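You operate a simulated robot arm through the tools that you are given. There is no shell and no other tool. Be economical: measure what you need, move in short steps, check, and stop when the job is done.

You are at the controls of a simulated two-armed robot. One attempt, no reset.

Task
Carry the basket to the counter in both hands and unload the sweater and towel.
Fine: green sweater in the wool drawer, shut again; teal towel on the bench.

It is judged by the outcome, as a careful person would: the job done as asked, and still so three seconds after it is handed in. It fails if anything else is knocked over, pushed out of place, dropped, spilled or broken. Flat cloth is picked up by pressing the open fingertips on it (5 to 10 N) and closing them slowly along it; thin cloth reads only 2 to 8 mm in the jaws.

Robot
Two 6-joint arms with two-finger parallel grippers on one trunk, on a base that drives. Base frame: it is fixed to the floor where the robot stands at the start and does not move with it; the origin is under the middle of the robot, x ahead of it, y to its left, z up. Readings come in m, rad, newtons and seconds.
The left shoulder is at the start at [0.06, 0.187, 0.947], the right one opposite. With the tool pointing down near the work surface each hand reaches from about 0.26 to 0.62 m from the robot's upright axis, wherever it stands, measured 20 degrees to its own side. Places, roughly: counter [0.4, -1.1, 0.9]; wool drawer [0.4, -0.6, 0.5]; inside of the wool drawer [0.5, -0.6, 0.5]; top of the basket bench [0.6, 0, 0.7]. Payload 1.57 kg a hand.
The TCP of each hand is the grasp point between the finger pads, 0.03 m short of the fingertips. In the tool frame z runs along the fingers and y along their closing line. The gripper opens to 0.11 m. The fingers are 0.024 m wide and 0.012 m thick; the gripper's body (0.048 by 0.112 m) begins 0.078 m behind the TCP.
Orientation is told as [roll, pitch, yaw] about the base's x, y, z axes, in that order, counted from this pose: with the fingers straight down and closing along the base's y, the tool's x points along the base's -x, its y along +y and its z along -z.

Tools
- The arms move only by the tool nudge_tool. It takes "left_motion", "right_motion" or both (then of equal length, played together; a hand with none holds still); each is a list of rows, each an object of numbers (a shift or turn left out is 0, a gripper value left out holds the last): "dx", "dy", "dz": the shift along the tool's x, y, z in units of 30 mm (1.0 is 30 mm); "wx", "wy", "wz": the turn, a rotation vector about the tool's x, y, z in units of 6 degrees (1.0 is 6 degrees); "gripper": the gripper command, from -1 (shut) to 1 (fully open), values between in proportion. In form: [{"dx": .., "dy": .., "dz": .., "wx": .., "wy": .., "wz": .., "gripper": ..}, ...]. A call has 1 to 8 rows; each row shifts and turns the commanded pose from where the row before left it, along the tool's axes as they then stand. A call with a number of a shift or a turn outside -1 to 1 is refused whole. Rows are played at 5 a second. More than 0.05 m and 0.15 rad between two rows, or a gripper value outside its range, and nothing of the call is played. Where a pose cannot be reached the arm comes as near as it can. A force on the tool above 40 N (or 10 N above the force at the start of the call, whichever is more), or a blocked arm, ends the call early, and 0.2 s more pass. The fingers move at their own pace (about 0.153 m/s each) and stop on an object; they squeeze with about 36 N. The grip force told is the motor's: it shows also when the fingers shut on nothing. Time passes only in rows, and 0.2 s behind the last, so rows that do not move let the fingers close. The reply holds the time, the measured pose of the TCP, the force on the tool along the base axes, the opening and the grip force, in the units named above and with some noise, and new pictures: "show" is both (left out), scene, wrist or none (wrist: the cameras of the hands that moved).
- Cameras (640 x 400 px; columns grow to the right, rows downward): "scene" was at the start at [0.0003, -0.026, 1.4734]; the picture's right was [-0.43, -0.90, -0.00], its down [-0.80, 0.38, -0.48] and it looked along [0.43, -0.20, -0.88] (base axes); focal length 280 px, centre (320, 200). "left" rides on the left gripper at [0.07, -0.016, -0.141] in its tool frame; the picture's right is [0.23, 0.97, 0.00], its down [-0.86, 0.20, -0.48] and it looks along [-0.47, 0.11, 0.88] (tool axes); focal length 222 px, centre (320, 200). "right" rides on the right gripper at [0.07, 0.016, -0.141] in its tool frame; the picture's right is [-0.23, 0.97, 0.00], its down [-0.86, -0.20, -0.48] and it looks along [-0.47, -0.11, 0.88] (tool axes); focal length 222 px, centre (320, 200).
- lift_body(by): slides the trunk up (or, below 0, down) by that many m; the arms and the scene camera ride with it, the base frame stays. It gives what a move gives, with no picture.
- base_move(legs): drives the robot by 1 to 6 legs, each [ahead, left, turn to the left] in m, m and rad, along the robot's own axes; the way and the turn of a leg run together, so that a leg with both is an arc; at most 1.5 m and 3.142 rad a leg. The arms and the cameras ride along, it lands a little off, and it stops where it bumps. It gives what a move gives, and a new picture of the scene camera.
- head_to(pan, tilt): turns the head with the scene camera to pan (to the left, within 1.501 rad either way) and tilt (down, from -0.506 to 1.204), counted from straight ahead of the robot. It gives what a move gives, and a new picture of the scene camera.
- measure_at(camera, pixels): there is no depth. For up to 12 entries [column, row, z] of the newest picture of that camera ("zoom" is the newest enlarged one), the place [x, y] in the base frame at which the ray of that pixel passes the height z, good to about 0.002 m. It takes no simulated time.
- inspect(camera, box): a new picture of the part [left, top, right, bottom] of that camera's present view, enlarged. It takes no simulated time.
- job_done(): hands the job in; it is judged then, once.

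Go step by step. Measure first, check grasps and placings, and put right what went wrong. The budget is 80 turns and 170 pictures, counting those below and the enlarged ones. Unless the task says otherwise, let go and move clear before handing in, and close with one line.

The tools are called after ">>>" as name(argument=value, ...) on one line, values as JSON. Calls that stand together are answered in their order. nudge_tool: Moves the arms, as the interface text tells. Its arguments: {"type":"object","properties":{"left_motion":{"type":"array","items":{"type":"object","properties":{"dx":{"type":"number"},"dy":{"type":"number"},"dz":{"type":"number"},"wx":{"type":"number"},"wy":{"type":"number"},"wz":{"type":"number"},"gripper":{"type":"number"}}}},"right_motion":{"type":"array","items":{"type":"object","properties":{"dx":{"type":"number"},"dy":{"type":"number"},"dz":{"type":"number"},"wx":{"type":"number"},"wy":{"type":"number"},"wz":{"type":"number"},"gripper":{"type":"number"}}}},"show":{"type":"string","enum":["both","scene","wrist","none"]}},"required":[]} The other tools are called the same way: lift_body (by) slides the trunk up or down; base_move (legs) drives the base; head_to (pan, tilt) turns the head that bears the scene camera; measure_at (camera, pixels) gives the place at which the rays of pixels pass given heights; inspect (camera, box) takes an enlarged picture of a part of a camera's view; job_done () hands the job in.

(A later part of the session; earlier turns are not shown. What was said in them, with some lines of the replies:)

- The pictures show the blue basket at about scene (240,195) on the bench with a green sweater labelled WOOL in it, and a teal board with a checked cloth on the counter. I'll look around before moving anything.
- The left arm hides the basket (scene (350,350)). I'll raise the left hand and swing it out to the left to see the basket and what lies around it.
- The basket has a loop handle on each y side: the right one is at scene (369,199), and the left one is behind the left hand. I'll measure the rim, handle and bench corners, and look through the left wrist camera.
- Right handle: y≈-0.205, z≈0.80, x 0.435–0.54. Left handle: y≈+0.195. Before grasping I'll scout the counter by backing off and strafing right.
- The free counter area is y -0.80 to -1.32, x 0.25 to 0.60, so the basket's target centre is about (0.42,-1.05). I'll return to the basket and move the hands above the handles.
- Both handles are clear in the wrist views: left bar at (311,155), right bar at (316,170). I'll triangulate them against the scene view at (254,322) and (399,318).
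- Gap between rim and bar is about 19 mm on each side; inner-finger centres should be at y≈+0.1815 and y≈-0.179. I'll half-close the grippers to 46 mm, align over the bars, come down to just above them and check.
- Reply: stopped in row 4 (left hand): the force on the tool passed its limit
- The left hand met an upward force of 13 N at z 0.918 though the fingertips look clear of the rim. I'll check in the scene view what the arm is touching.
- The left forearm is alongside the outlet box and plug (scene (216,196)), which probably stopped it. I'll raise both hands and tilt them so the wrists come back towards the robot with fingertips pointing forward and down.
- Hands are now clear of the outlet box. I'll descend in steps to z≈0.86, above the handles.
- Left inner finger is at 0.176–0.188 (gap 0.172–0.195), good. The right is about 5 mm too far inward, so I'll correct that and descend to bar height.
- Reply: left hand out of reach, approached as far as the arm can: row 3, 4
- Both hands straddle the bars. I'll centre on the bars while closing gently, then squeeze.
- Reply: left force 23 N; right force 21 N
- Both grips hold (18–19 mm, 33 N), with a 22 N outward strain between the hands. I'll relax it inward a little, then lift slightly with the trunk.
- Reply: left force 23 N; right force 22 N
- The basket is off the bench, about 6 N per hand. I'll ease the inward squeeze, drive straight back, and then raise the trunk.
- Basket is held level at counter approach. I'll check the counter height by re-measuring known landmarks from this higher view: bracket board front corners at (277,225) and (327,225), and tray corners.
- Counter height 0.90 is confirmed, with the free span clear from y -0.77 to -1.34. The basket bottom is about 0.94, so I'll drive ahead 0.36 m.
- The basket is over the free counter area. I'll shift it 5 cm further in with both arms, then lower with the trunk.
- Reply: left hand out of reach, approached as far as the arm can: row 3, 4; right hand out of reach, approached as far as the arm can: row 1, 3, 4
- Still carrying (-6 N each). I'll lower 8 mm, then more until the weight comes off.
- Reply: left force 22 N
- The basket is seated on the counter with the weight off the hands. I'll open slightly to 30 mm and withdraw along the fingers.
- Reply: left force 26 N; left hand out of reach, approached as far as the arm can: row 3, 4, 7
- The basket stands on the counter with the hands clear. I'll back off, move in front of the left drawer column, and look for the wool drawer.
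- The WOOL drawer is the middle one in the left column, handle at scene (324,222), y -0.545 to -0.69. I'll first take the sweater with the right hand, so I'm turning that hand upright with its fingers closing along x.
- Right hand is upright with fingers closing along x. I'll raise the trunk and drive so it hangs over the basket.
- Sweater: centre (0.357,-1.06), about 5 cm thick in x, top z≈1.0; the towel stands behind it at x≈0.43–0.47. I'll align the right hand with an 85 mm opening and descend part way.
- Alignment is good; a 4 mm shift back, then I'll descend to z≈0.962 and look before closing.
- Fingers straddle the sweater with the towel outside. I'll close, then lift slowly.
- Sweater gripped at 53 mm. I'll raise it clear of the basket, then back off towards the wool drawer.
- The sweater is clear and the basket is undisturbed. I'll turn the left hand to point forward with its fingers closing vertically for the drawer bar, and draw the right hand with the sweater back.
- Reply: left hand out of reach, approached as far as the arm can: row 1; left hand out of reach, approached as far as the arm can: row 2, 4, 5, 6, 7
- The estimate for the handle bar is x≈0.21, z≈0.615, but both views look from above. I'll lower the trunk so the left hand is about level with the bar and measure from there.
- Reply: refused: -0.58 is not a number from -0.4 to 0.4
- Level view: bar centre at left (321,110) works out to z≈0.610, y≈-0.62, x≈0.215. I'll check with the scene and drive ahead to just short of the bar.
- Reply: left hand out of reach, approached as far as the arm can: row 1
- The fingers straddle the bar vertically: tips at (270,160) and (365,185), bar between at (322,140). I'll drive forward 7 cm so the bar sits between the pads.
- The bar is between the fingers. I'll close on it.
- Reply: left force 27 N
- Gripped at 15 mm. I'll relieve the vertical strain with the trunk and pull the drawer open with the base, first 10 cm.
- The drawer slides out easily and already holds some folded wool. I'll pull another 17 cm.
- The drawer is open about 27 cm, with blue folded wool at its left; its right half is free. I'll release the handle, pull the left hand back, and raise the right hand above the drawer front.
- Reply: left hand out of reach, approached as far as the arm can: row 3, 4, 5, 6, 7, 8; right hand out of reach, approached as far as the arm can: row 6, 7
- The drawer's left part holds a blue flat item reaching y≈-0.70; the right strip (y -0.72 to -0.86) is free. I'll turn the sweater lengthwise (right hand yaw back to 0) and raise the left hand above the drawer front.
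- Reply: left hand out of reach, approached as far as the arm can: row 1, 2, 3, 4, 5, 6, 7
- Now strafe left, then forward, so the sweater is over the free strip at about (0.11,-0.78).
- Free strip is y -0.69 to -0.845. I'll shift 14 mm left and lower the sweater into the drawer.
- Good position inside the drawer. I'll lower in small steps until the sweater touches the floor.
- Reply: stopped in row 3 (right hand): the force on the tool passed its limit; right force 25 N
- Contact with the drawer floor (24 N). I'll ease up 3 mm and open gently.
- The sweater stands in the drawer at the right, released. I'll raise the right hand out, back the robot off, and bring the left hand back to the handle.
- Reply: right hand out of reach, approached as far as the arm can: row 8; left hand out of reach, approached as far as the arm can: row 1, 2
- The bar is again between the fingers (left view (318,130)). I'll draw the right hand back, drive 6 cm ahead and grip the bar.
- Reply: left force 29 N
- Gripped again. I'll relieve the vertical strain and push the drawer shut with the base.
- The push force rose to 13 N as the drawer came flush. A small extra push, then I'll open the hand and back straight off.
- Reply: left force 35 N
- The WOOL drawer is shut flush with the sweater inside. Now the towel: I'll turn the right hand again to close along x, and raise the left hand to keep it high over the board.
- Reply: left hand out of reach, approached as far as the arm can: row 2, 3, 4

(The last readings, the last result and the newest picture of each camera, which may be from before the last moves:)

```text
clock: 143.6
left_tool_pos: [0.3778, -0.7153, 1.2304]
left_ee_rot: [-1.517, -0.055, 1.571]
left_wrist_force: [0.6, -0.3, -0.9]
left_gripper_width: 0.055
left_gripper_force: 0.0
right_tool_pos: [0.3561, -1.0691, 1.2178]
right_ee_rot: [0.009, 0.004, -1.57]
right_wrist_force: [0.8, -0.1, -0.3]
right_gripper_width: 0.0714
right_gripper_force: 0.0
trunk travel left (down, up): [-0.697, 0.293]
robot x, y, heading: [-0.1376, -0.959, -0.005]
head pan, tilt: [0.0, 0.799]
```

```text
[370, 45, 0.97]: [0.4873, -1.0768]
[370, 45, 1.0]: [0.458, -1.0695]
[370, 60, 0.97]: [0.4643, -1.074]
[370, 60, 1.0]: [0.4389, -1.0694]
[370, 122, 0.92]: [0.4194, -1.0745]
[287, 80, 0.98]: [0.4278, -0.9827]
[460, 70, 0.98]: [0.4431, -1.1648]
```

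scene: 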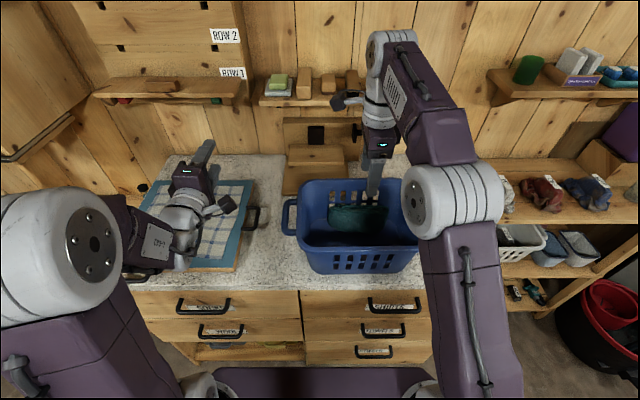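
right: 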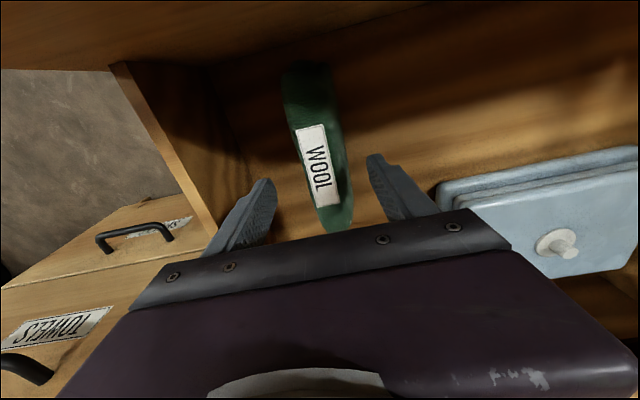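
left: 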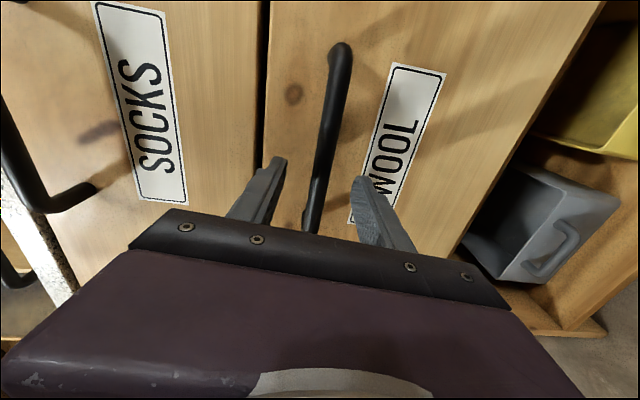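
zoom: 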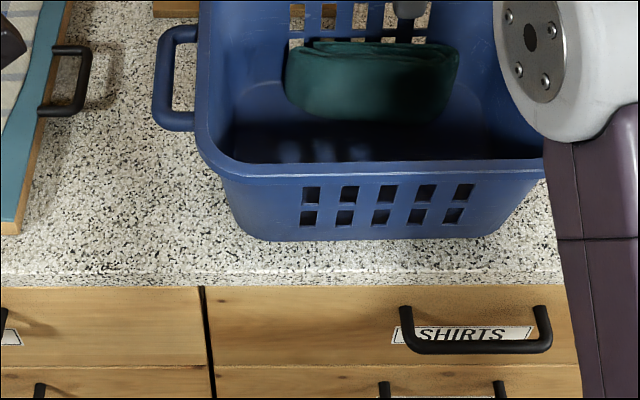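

Towel: x 0.418–0.463, y centre -1.07, top z≈0.995, standing close to the basket's back wall. I'll position over it with a 56 mm opening and lower to just above.

>>> nudge_tool(right_motion=[{"dy": 0.9, "dx": -0.1, "gripper": 0.02}, {"dy": 0.9}, {"dy": 0.93}, {"dz": 1}, {"dz": 1}, {"dz": 1}, {"dz": 1}, {"dz": 1}], show="none")

>>> inspect(camera="right", box=[200, 0, 520, 230])

```text
clock: 145.4
left_tool_pos: [0.38, -0.7159, 1.2291]
left_ee_rot: [-1.519, -0.055, 1.572]
left_wrist_force: [-0.3, 0.0, 0.2]
left_gripper_width: 0.0549
left_gripper_force: 0.1
right_tool_pos: [0.388, -1.076, 1.0455]
right_ee_rot: [0.01, 0.005, -1.569]
right_wrist_force: [1.0, -0.6, 0.0]
right_gripper_width: 0.0559
right_gripper_force: 0.1
right hand out of reach, approached as far as the arm can: row 1, 2, 3
trunk travel left (down, up): [-0.697, 0.293]
robot x, y, heading: [-0.1386, -0.9564, -0.004]
head pan, tilt: [0.0, 0.799]
```

```text
1.74 times, centred on (360, 115) of right
```

zoom: 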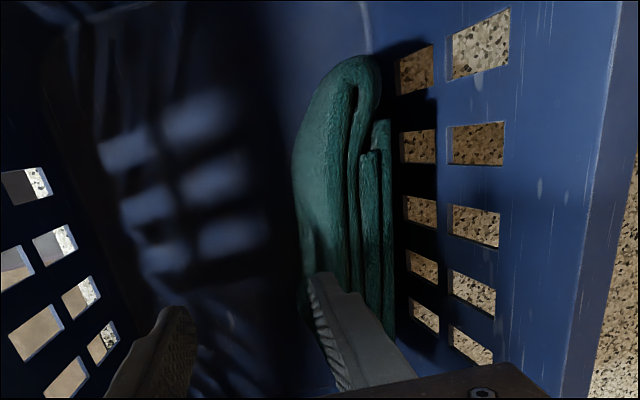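

>>> measure_at(camera="zoom", pixels=[[378, 75, 0.99], [392, 200, 0.97], [388, 150, 0.98], [404, 150, 0.97], [404, 150, 1.0], [295, 160, 0.97], [345, 110, 0.995], [410, 210, 0.95], [410, 210, 0.97]])

>>> nudge_tool(right_motion=[{"dz": -0.5}, {"dy": 0.6}, {"dy": 0.6}, {"dy": 0.45}, {}], show="wrist")

```text
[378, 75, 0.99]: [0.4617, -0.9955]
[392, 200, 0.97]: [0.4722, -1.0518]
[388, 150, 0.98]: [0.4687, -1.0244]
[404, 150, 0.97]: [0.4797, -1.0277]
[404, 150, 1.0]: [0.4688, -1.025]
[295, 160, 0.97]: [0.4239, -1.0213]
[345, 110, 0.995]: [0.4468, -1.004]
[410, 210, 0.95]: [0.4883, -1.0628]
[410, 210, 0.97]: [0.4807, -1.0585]
```

```text
clock: 146.6
left_tool_pos: [0.3797, -0.7155, 1.2301]
left_ee_rot: [-1.519, -0.056, 1.572]
left_wrist_force: [-0.1, -0.4, 0.4]
left_gripper_width: 0.0549
left_gripper_force: 0.0
right_tool_pos: [0.438, -1.0764, 1.0615]
right_ee_rot: [0.008, 0.004, -1.569]
right_wrist_force: [0.2, 0.0, -0.3]
right_gripper_width: 0.0562
right_gripper_force: 0.2
trunk travel left (down, up): [-0.697, 0.293]
robot x, y, heading: [-0.1403, -0.9582, -0.002]
head pan, tilt: [0.0, 0.799]
```

right: 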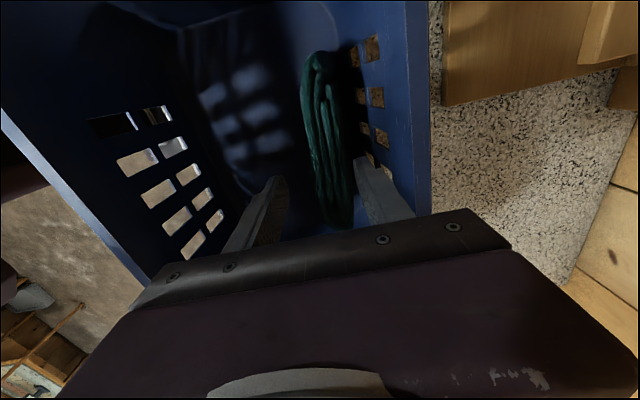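

>>> measure_at(camera="right", pixels=[[408, 60, 1.07], [430, 60, 1.07], [413, 150, 1.07], [431, 150, 1.07], [341, 120, 0.98], [302, 100, 0.98], [354, 100, 0.97], [355, 60, 1.0]])

>>> inspect(camera="right", box=[220, 10, 460, 240])

```text
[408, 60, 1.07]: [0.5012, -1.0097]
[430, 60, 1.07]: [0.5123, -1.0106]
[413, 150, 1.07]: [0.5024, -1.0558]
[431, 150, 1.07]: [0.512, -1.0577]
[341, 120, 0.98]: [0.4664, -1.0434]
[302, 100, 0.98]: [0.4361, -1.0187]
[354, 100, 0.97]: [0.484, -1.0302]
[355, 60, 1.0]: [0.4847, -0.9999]
```

```text
1.74 times, centred on (340, 125) of right
```

zoom: 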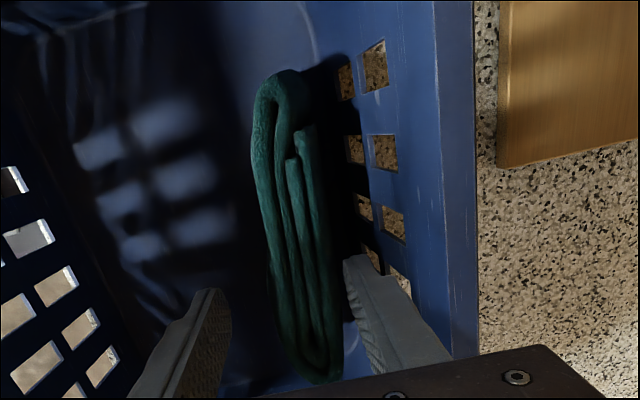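

The fingers straddle the towel with a few mm clearance to the back wall. I'll descend slowly to z≈0.978.

>>> nudge_tool(right_motion=[{"dz": 0.6}, {"dz": 0.6}, {"dz": 0.6}, {"dz": 0.5}, {"dz": 0.5}, {}], show="wrist")

```text
clock: 148.0
left_tool_pos: [0.3787, -0.7156, 1.2294]
left_ee_rot: [-1.518, -0.056, 1.572]
left_wrist_force: [-0.5, 0.3, 0.0]
left_gripper_width: 0.0551
left_gripper_force: 0.0
right_tool_pos: [0.4396, -1.0765, 0.9767]
right_ee_rot: [0.011, 0.006, -1.569]
right_wrist_force: [2.9, 0.2, 2.2]
right_gripper_width: 0.0578
right_gripper_force: 0.9
trunk travel left (down, up): [-0.697, 0.293]
robot x, y, heading: [-0.138, -0.9583, -0.004]
head pan, tilt: [0.0, 0.799]
```

right: 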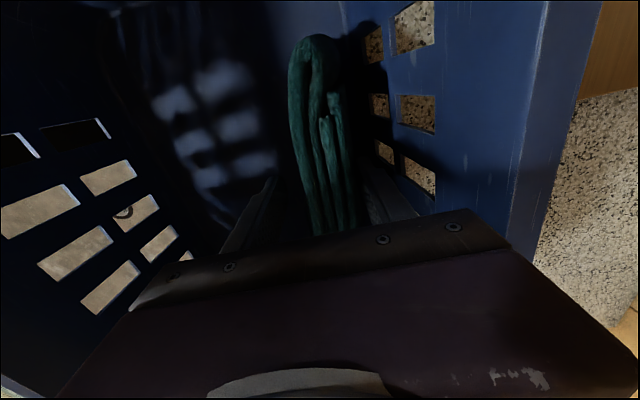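

Towel is between the fingers with light contact. I'll close and lift a little.

>>> nudge_tool(right_motion=[{"gripper": -0.3}, {"gripper": -0.6}, {"gripper": -1}, {}, {}, {"dz": -0.5}, {"dz": -0.7}, {}], show="wrist")

```text
clock: 149.8
left_tool_pos: [0.3779, -0.716, 1.2283]
left_ee_rot: [-1.517, -0.056, 1.57]
left_wrist_force: [0.5, 0.6, -0.2]
left_gripper_width: 0.0553
left_gripper_force: 0.0
right_tool_pos: [0.4402, -1.0758, 1.0125]
right_ee_rot: [0.01, 0.003, -1.569]
right_wrist_force: [0.4, 0.2, -3.0]
right_gripper_width: 0.0499
right_gripper_force: 35.7
trunk travel left (down, up): [-0.697, 0.293]
robot x, y, heading: [-0.1386, -0.9564, 0.001]
head pan, tilt: [0.0, 0.799]
```

right: 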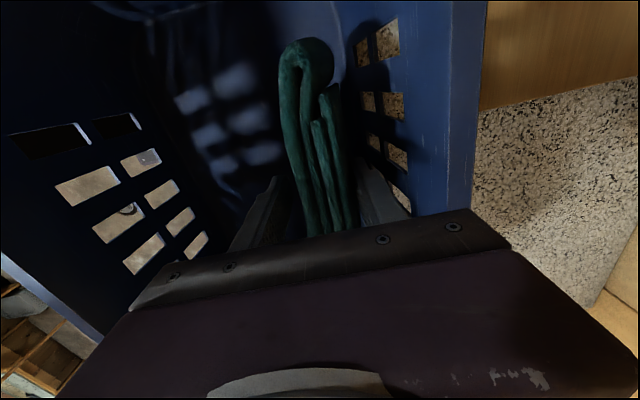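

Towel gripped at 50 mm. I'll raise the trunk to lift it out and back away.

>>> lift_body(by=0.2)

>>> base_move(legs=[[-0.55, 0, 0], [0, 1.06, 0]])

```text
clock: 152.0
left_tool_pos: [0.379, -0.7149, 1.4294]
left_ee_rot: [-1.519, -0.056, 1.571]
left_wrist_force: [0.2, 0.4, 0.0]
left_gripper_width: 0.0549
left_gripper_force: 0.0
right_tool_pos: [0.4406, -1.0755, 1.2129]
right_ee_rot: [0.01, 0.004, -1.569]
right_wrist_force: [0.5, -0.2, -3.5]
right_gripper_width: 0.0498
right_gripper_force: 36.2
trunk travel left (down, up): [-0.897, 0.093]
robot x, y, heading: [-0.137, -0.9593, -0.007]
head pan, tilt: [0.0, 0.799]
```

```text
clock: 160.3
left_tool_pos: [-0.1542, 0.3521, 1.4303]
left_ee_rot: [-1.518, -0.057, 1.554]
left_wrist_force: [0.2, -0.2, 0.0]
left_gripper_width: 0.0549
left_gripper_force: 0.1
right_tool_pos: [-0.1, -0.0083, 1.2122]
right_ee_rot: [0.008, 0.005, -1.584]
right_wrist_force: [0.3, -0.4, -4.0]
right_gripper_width: 0.0495
right_gripper_force: 35.8
trunk travel left (down, up): [-0.897, 0.093]
robot x, y, heading: [-0.6778, 0.1239, -0.025]
head pan, tilt: [0.0, 0.799]
```

scene: 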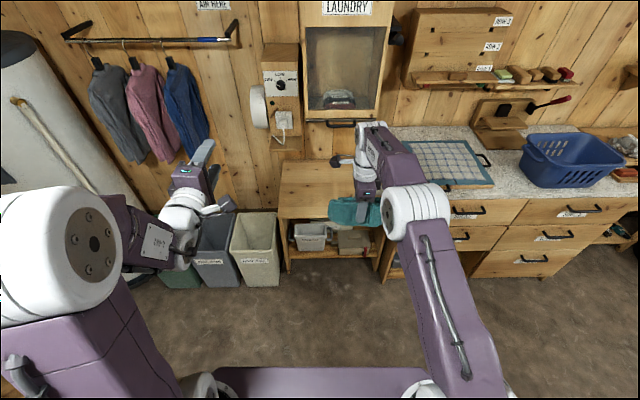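

>>> measure_at(camera="scene", pixels=[[278, 217, 0.66], [382, 222, 0.66], [282, 160, 0.66], [305, 121, 1.0], [305, 121, 1.1], [305, 121, 1.2], [378, 121, 1.1], [378, 121, 1.2], [350, 126, 1.1]])

>>> inspect(camera="scene", box=[240, 60, 480, 270])

```text
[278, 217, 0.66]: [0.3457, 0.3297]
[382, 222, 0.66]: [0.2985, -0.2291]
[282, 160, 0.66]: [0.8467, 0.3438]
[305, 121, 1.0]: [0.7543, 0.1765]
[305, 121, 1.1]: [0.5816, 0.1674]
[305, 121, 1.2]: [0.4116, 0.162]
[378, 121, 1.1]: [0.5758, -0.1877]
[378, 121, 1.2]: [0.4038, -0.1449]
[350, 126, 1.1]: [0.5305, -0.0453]
```

```text
1.90 times, centred on (360, 165) of scene
5 turns are left
```

zoom: 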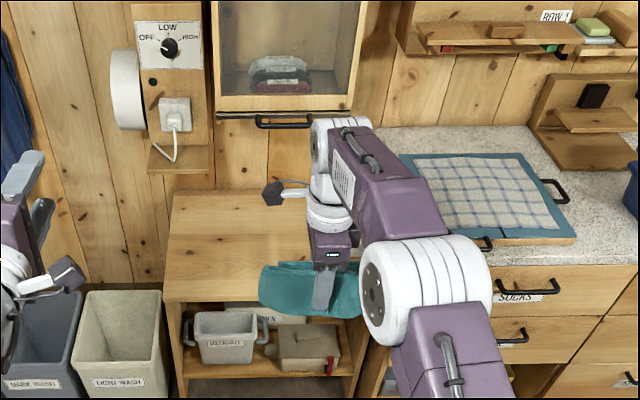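

Five turns remain, so I'll batch. Towel is held along y; the bench spans about x 0.34–0.85, y -0.28 to 0.33. I'll lower the trunk so the towel bottom is about 0.75, draw the left hand back, and drive most of the way in.

>>> lift_body(by=-0.4)

>>> nudge_tool(left_motion=[{"dz": -1}, {"dz": -1}, {"dz": -1}, {"dz": -1}], show="none")

>>> base_move(legs=[[0.5, 0, 0.025]])

>>> inspect(camera="right", box=[0, 0, 640, 400])

```text
clock: 164.1
left_tool_pos: [-0.1553, 0.3529, 1.0293]
left_ee_rot: [-1.517, -0.054, 1.554]
left_wrist_force: [0.4, -0.3, 0.3]
left_gripper_width: 0.055
left_gripper_force: 0.1
right_tool_pos: [-0.099, -0.0081, 0.8131]
right_ee_rot: [0.009, 0.005, -1.585]
right_wrist_force: [0.5, 0.1, -3.2]
right_gripper_width: 0.0498
right_gripper_force: 36.0
trunk travel left (down, up): [-0.497, 0.493]
robot x, y, heading: [-0.6742, 0.1229, -0.023]
head pan, tilt: [0.0, 0.799]
```

```text
clock: 165.1
left_tool_pos: [-0.2053, 0.382, 1.077]
left_ee_rot: [-1.516, -0.055, 1.555]
left_wrist_force: [0.2, 0.2, 0.0]
left_gripper_width: 0.055
left_gripper_force: 0.0
left hand out of reach, approached as far as the arm can: row 1, 2, 3, 4
right_tool_pos: [-0.1009, -0.0075, 0.8131]
right_ee_rot: [0.01, 0.006, -1.585]
right_wrist_force: [0.3, 0.0, -2.9]
right_gripper_width: 0.0497
right_gripper_force: 36.4
trunk travel left (down, up): [-0.497, 0.493]
robot x, y, heading: [-0.6735, 0.1192, -0.02]
head pan, tilt: [0.0, 0.799]
```

```text
clock: 168.1
left_tool_pos: [0.2931, 0.3913, 1.0782]
left_ee_rot: [-1.518, -0.054, 1.58]
left_wrist_force: [0.4, 0.9, 0.5]
left_gripper_width: 0.0549
left_gripper_force: 0.1
right_tool_pos: [0.4065, 0.0054, 0.8116]
right_ee_rot: [0.007, 0.006, -1.56]
right_wrist_force: [-0.6, -1.0, -3.4]
right_gripper_width: 0.0499
right_gripper_force: 35.9
trunk travel left (down, up): [-0.497, 0.493]
robot x, y, heading: [-0.1777, 0.1201, 0.014]
head pan, tilt: [0.0, 0.799]
```

scene: 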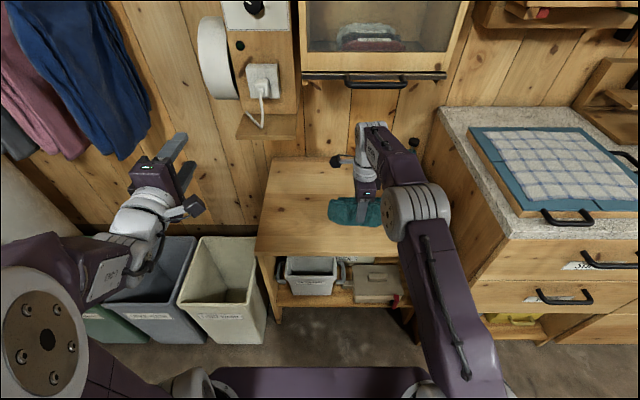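

```text
1.00 times, centred on (320, 200) of right
4 turns are left
```

zoom: 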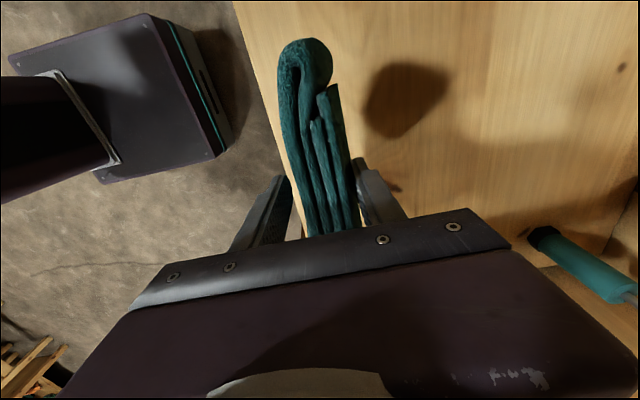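

The towel hangs just over the bench front. I'll drive 8 cm further in and lower it to just above the bench top.

>>> base_move(legs=[[0.08, 0, 0]])

>>> nudge_tool(right_motion=[{"dz": 0.6}, {"dz": 0.6}, {"dz": 0.5}, {"dz": 0.4}, {"dz": 0.3}, {"dz": 0.2}, {"dz": 0.1}, {"dz": 0.1}], show="both")

```text
clock: 169.1
left_tool_pos: [0.3736, 0.3913, 1.0766]
left_ee_rot: [-1.516, -0.055, 1.579]
left_wrist_force: [-0.5, -0.6, -0.6]
left_gripper_width: 0.055
left_gripper_force: 0.1
right_tool_pos: [0.4882, 0.0048, 0.8127]
right_ee_rot: [0.009, 0.005, -1.56]
right_wrist_force: [0.4, 0.4, -4.5]
right_gripper_width: 0.0496
right_gripper_force: 35.8
trunk travel left (down, up): [-0.497, 0.493]
robot x, y, heading: [-0.09, 0.1202, 0.013]
head pan, tilt: [0.0, 0.799]
```

scene: 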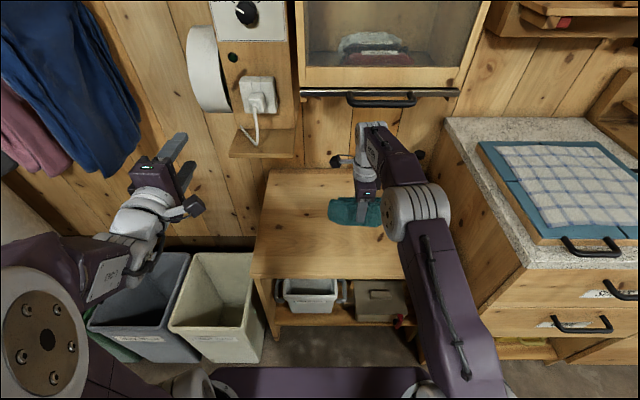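

```text
clock: 170.9
left_tool_pos: [0.3721, 0.3919, 1.0778]
left_ee_rot: [-1.516, -0.055, 1.579]
left_wrist_force: [0.1, -0.6, -0.2]
left_gripper_width: 0.055
left_gripper_force: 0.0
right_tool_pos: [0.4873, 0.0073, 0.7297]
right_ee_rot: [0.01, 0.006, -1.558]
right_wrist_force: [1.0, -0.8, 2.9]
right_gripper_width: 0.0493
right_gripper_force: 36.1
trunk travel left (down, up): [-0.497, 0.493]
robot x, y, heading: [-0.0921, 0.1182, 0.008]
head pan, tilt: [0.0, 0.799]
3 turns are left
```

scene: 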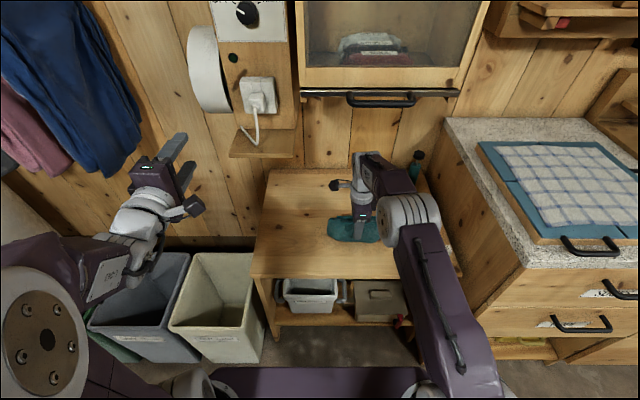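
right: 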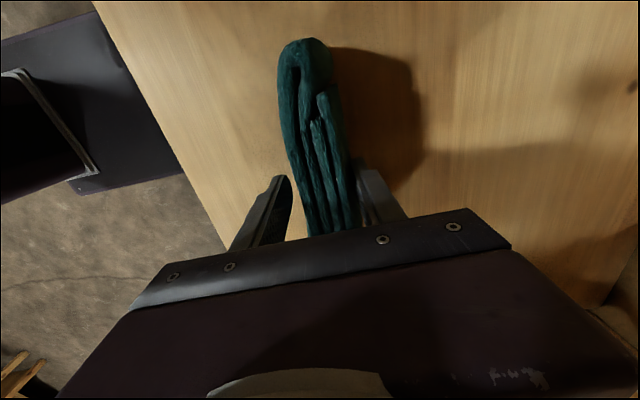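

The towel rests on the bench (force went from -3.4 to +2.9 N). I'll open, rise clear, and back the robot off.

>>> nudge_tool(right_motion=[{"gripper": 0.1}, {"gripper": 0.4}, {}, {"dz": -0.7}, {"dz": -1}, {"dz": -1}, {"dz": -1}, {"dz": -1}], show="wrist")

>>> base_move(legs=[[-0.4, 0, 0]])

>>> head_to(pan=-0.4, tilt=0.7)

```text
clock: 172.7
left_tool_pos: [0.3726, 0.3929, 1.0779]
left_ee_rot: [-1.515, -0.057, 1.581]
left_wrist_force: [0.0, -0.2, -0.5]
left_gripper_width: 0.0547
left_gripper_force: 0.0
right_tool_pos: [0.4855, 0.005, 0.8709]
right_ee_rot: [0.01, 0.006, -1.558]
right_wrist_force: [0.2, 0.0, -0.5]
right_gripper_width: 0.077
right_gripper_force: 0.0
trunk travel left (down, up): [-0.497, 0.493]
robot x, y, heading: [-0.0912, 0.1202, 0.009]
head pan, tilt: [0.0, 0.799]
```

right: 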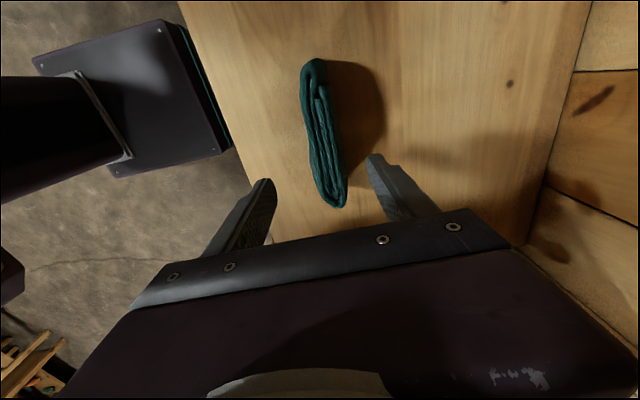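

```text
clock: 175.2
left_tool_pos: [-0.0246, 0.389, 1.0774]
left_ee_rot: [-1.516, -0.055, 1.577]
left_wrist_force: [-0.4, -0.2, 0.2]
left_gripper_width: 0.0549
left_gripper_force: 0.1
right_tool_pos: [0.0879, 0.0011, 0.8709]
right_ee_rot: [0.011, 0.006, -1.562]
right_wrist_force: [-0.1, 0.4, -0.4]
right_gripper_width: 0.077
right_gripper_force: 0.0
trunk travel left (down, up): [-0.497, 0.493]
robot x, y, heading: [-0.4892, 0.1198, 0.004]
head pan, tilt: [0.0, 0.799]
```

scene: 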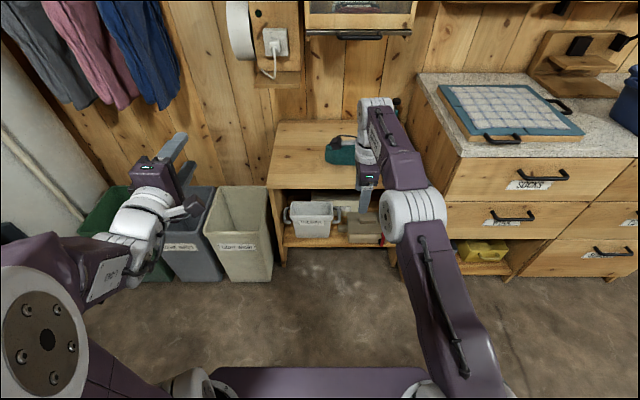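

```text
clock: 176.1
left_tool_pos: [-0.0243, 0.3887, 1.0776]
left_ee_rot: [-1.516, -0.055, 1.575]
left_wrist_force: [0.3, -0.5, -0.5]
left_gripper_width: 0.0553
left_gripper_force: 0.0
right_tool_pos: [0.088, 0.0014, 0.8698]
right_ee_rot: [0.01, 0.003, -1.561]
right_wrist_force: [0.4, 0.3, 0.0]
right_gripper_width: 0.0767
right_gripper_force: 0.2
trunk travel left (down, up): [-0.497, 0.493]
robot x, y, heading: [-0.4917, 0.1142, 0.003]
head pan, tilt: [-0.4, 0.7]
2 turns are left
```

scene: 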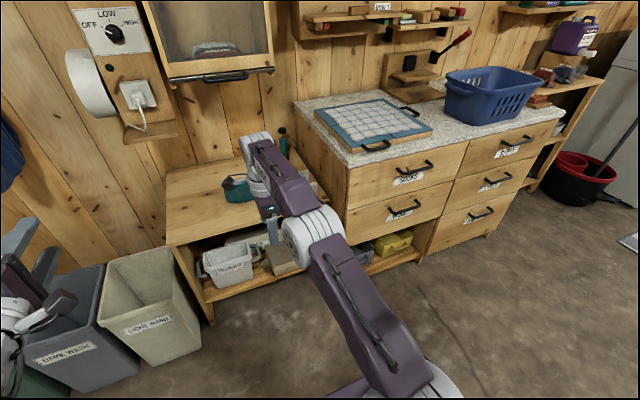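

The last view shows the teal towel on the bench (238,188), the wool drawer shut (405,210), the basket on the counter (490,92), and both hands clear, so I'm handing in.

>>> job_done()

```text
The job is handed in.
```

The job is handed in: I carried the basket to the counter in both hands, put the green sweater in the wool drawer and shut it, and set the teal towel on the bench. In the last pictures, nothing else looked moved or knocked over.
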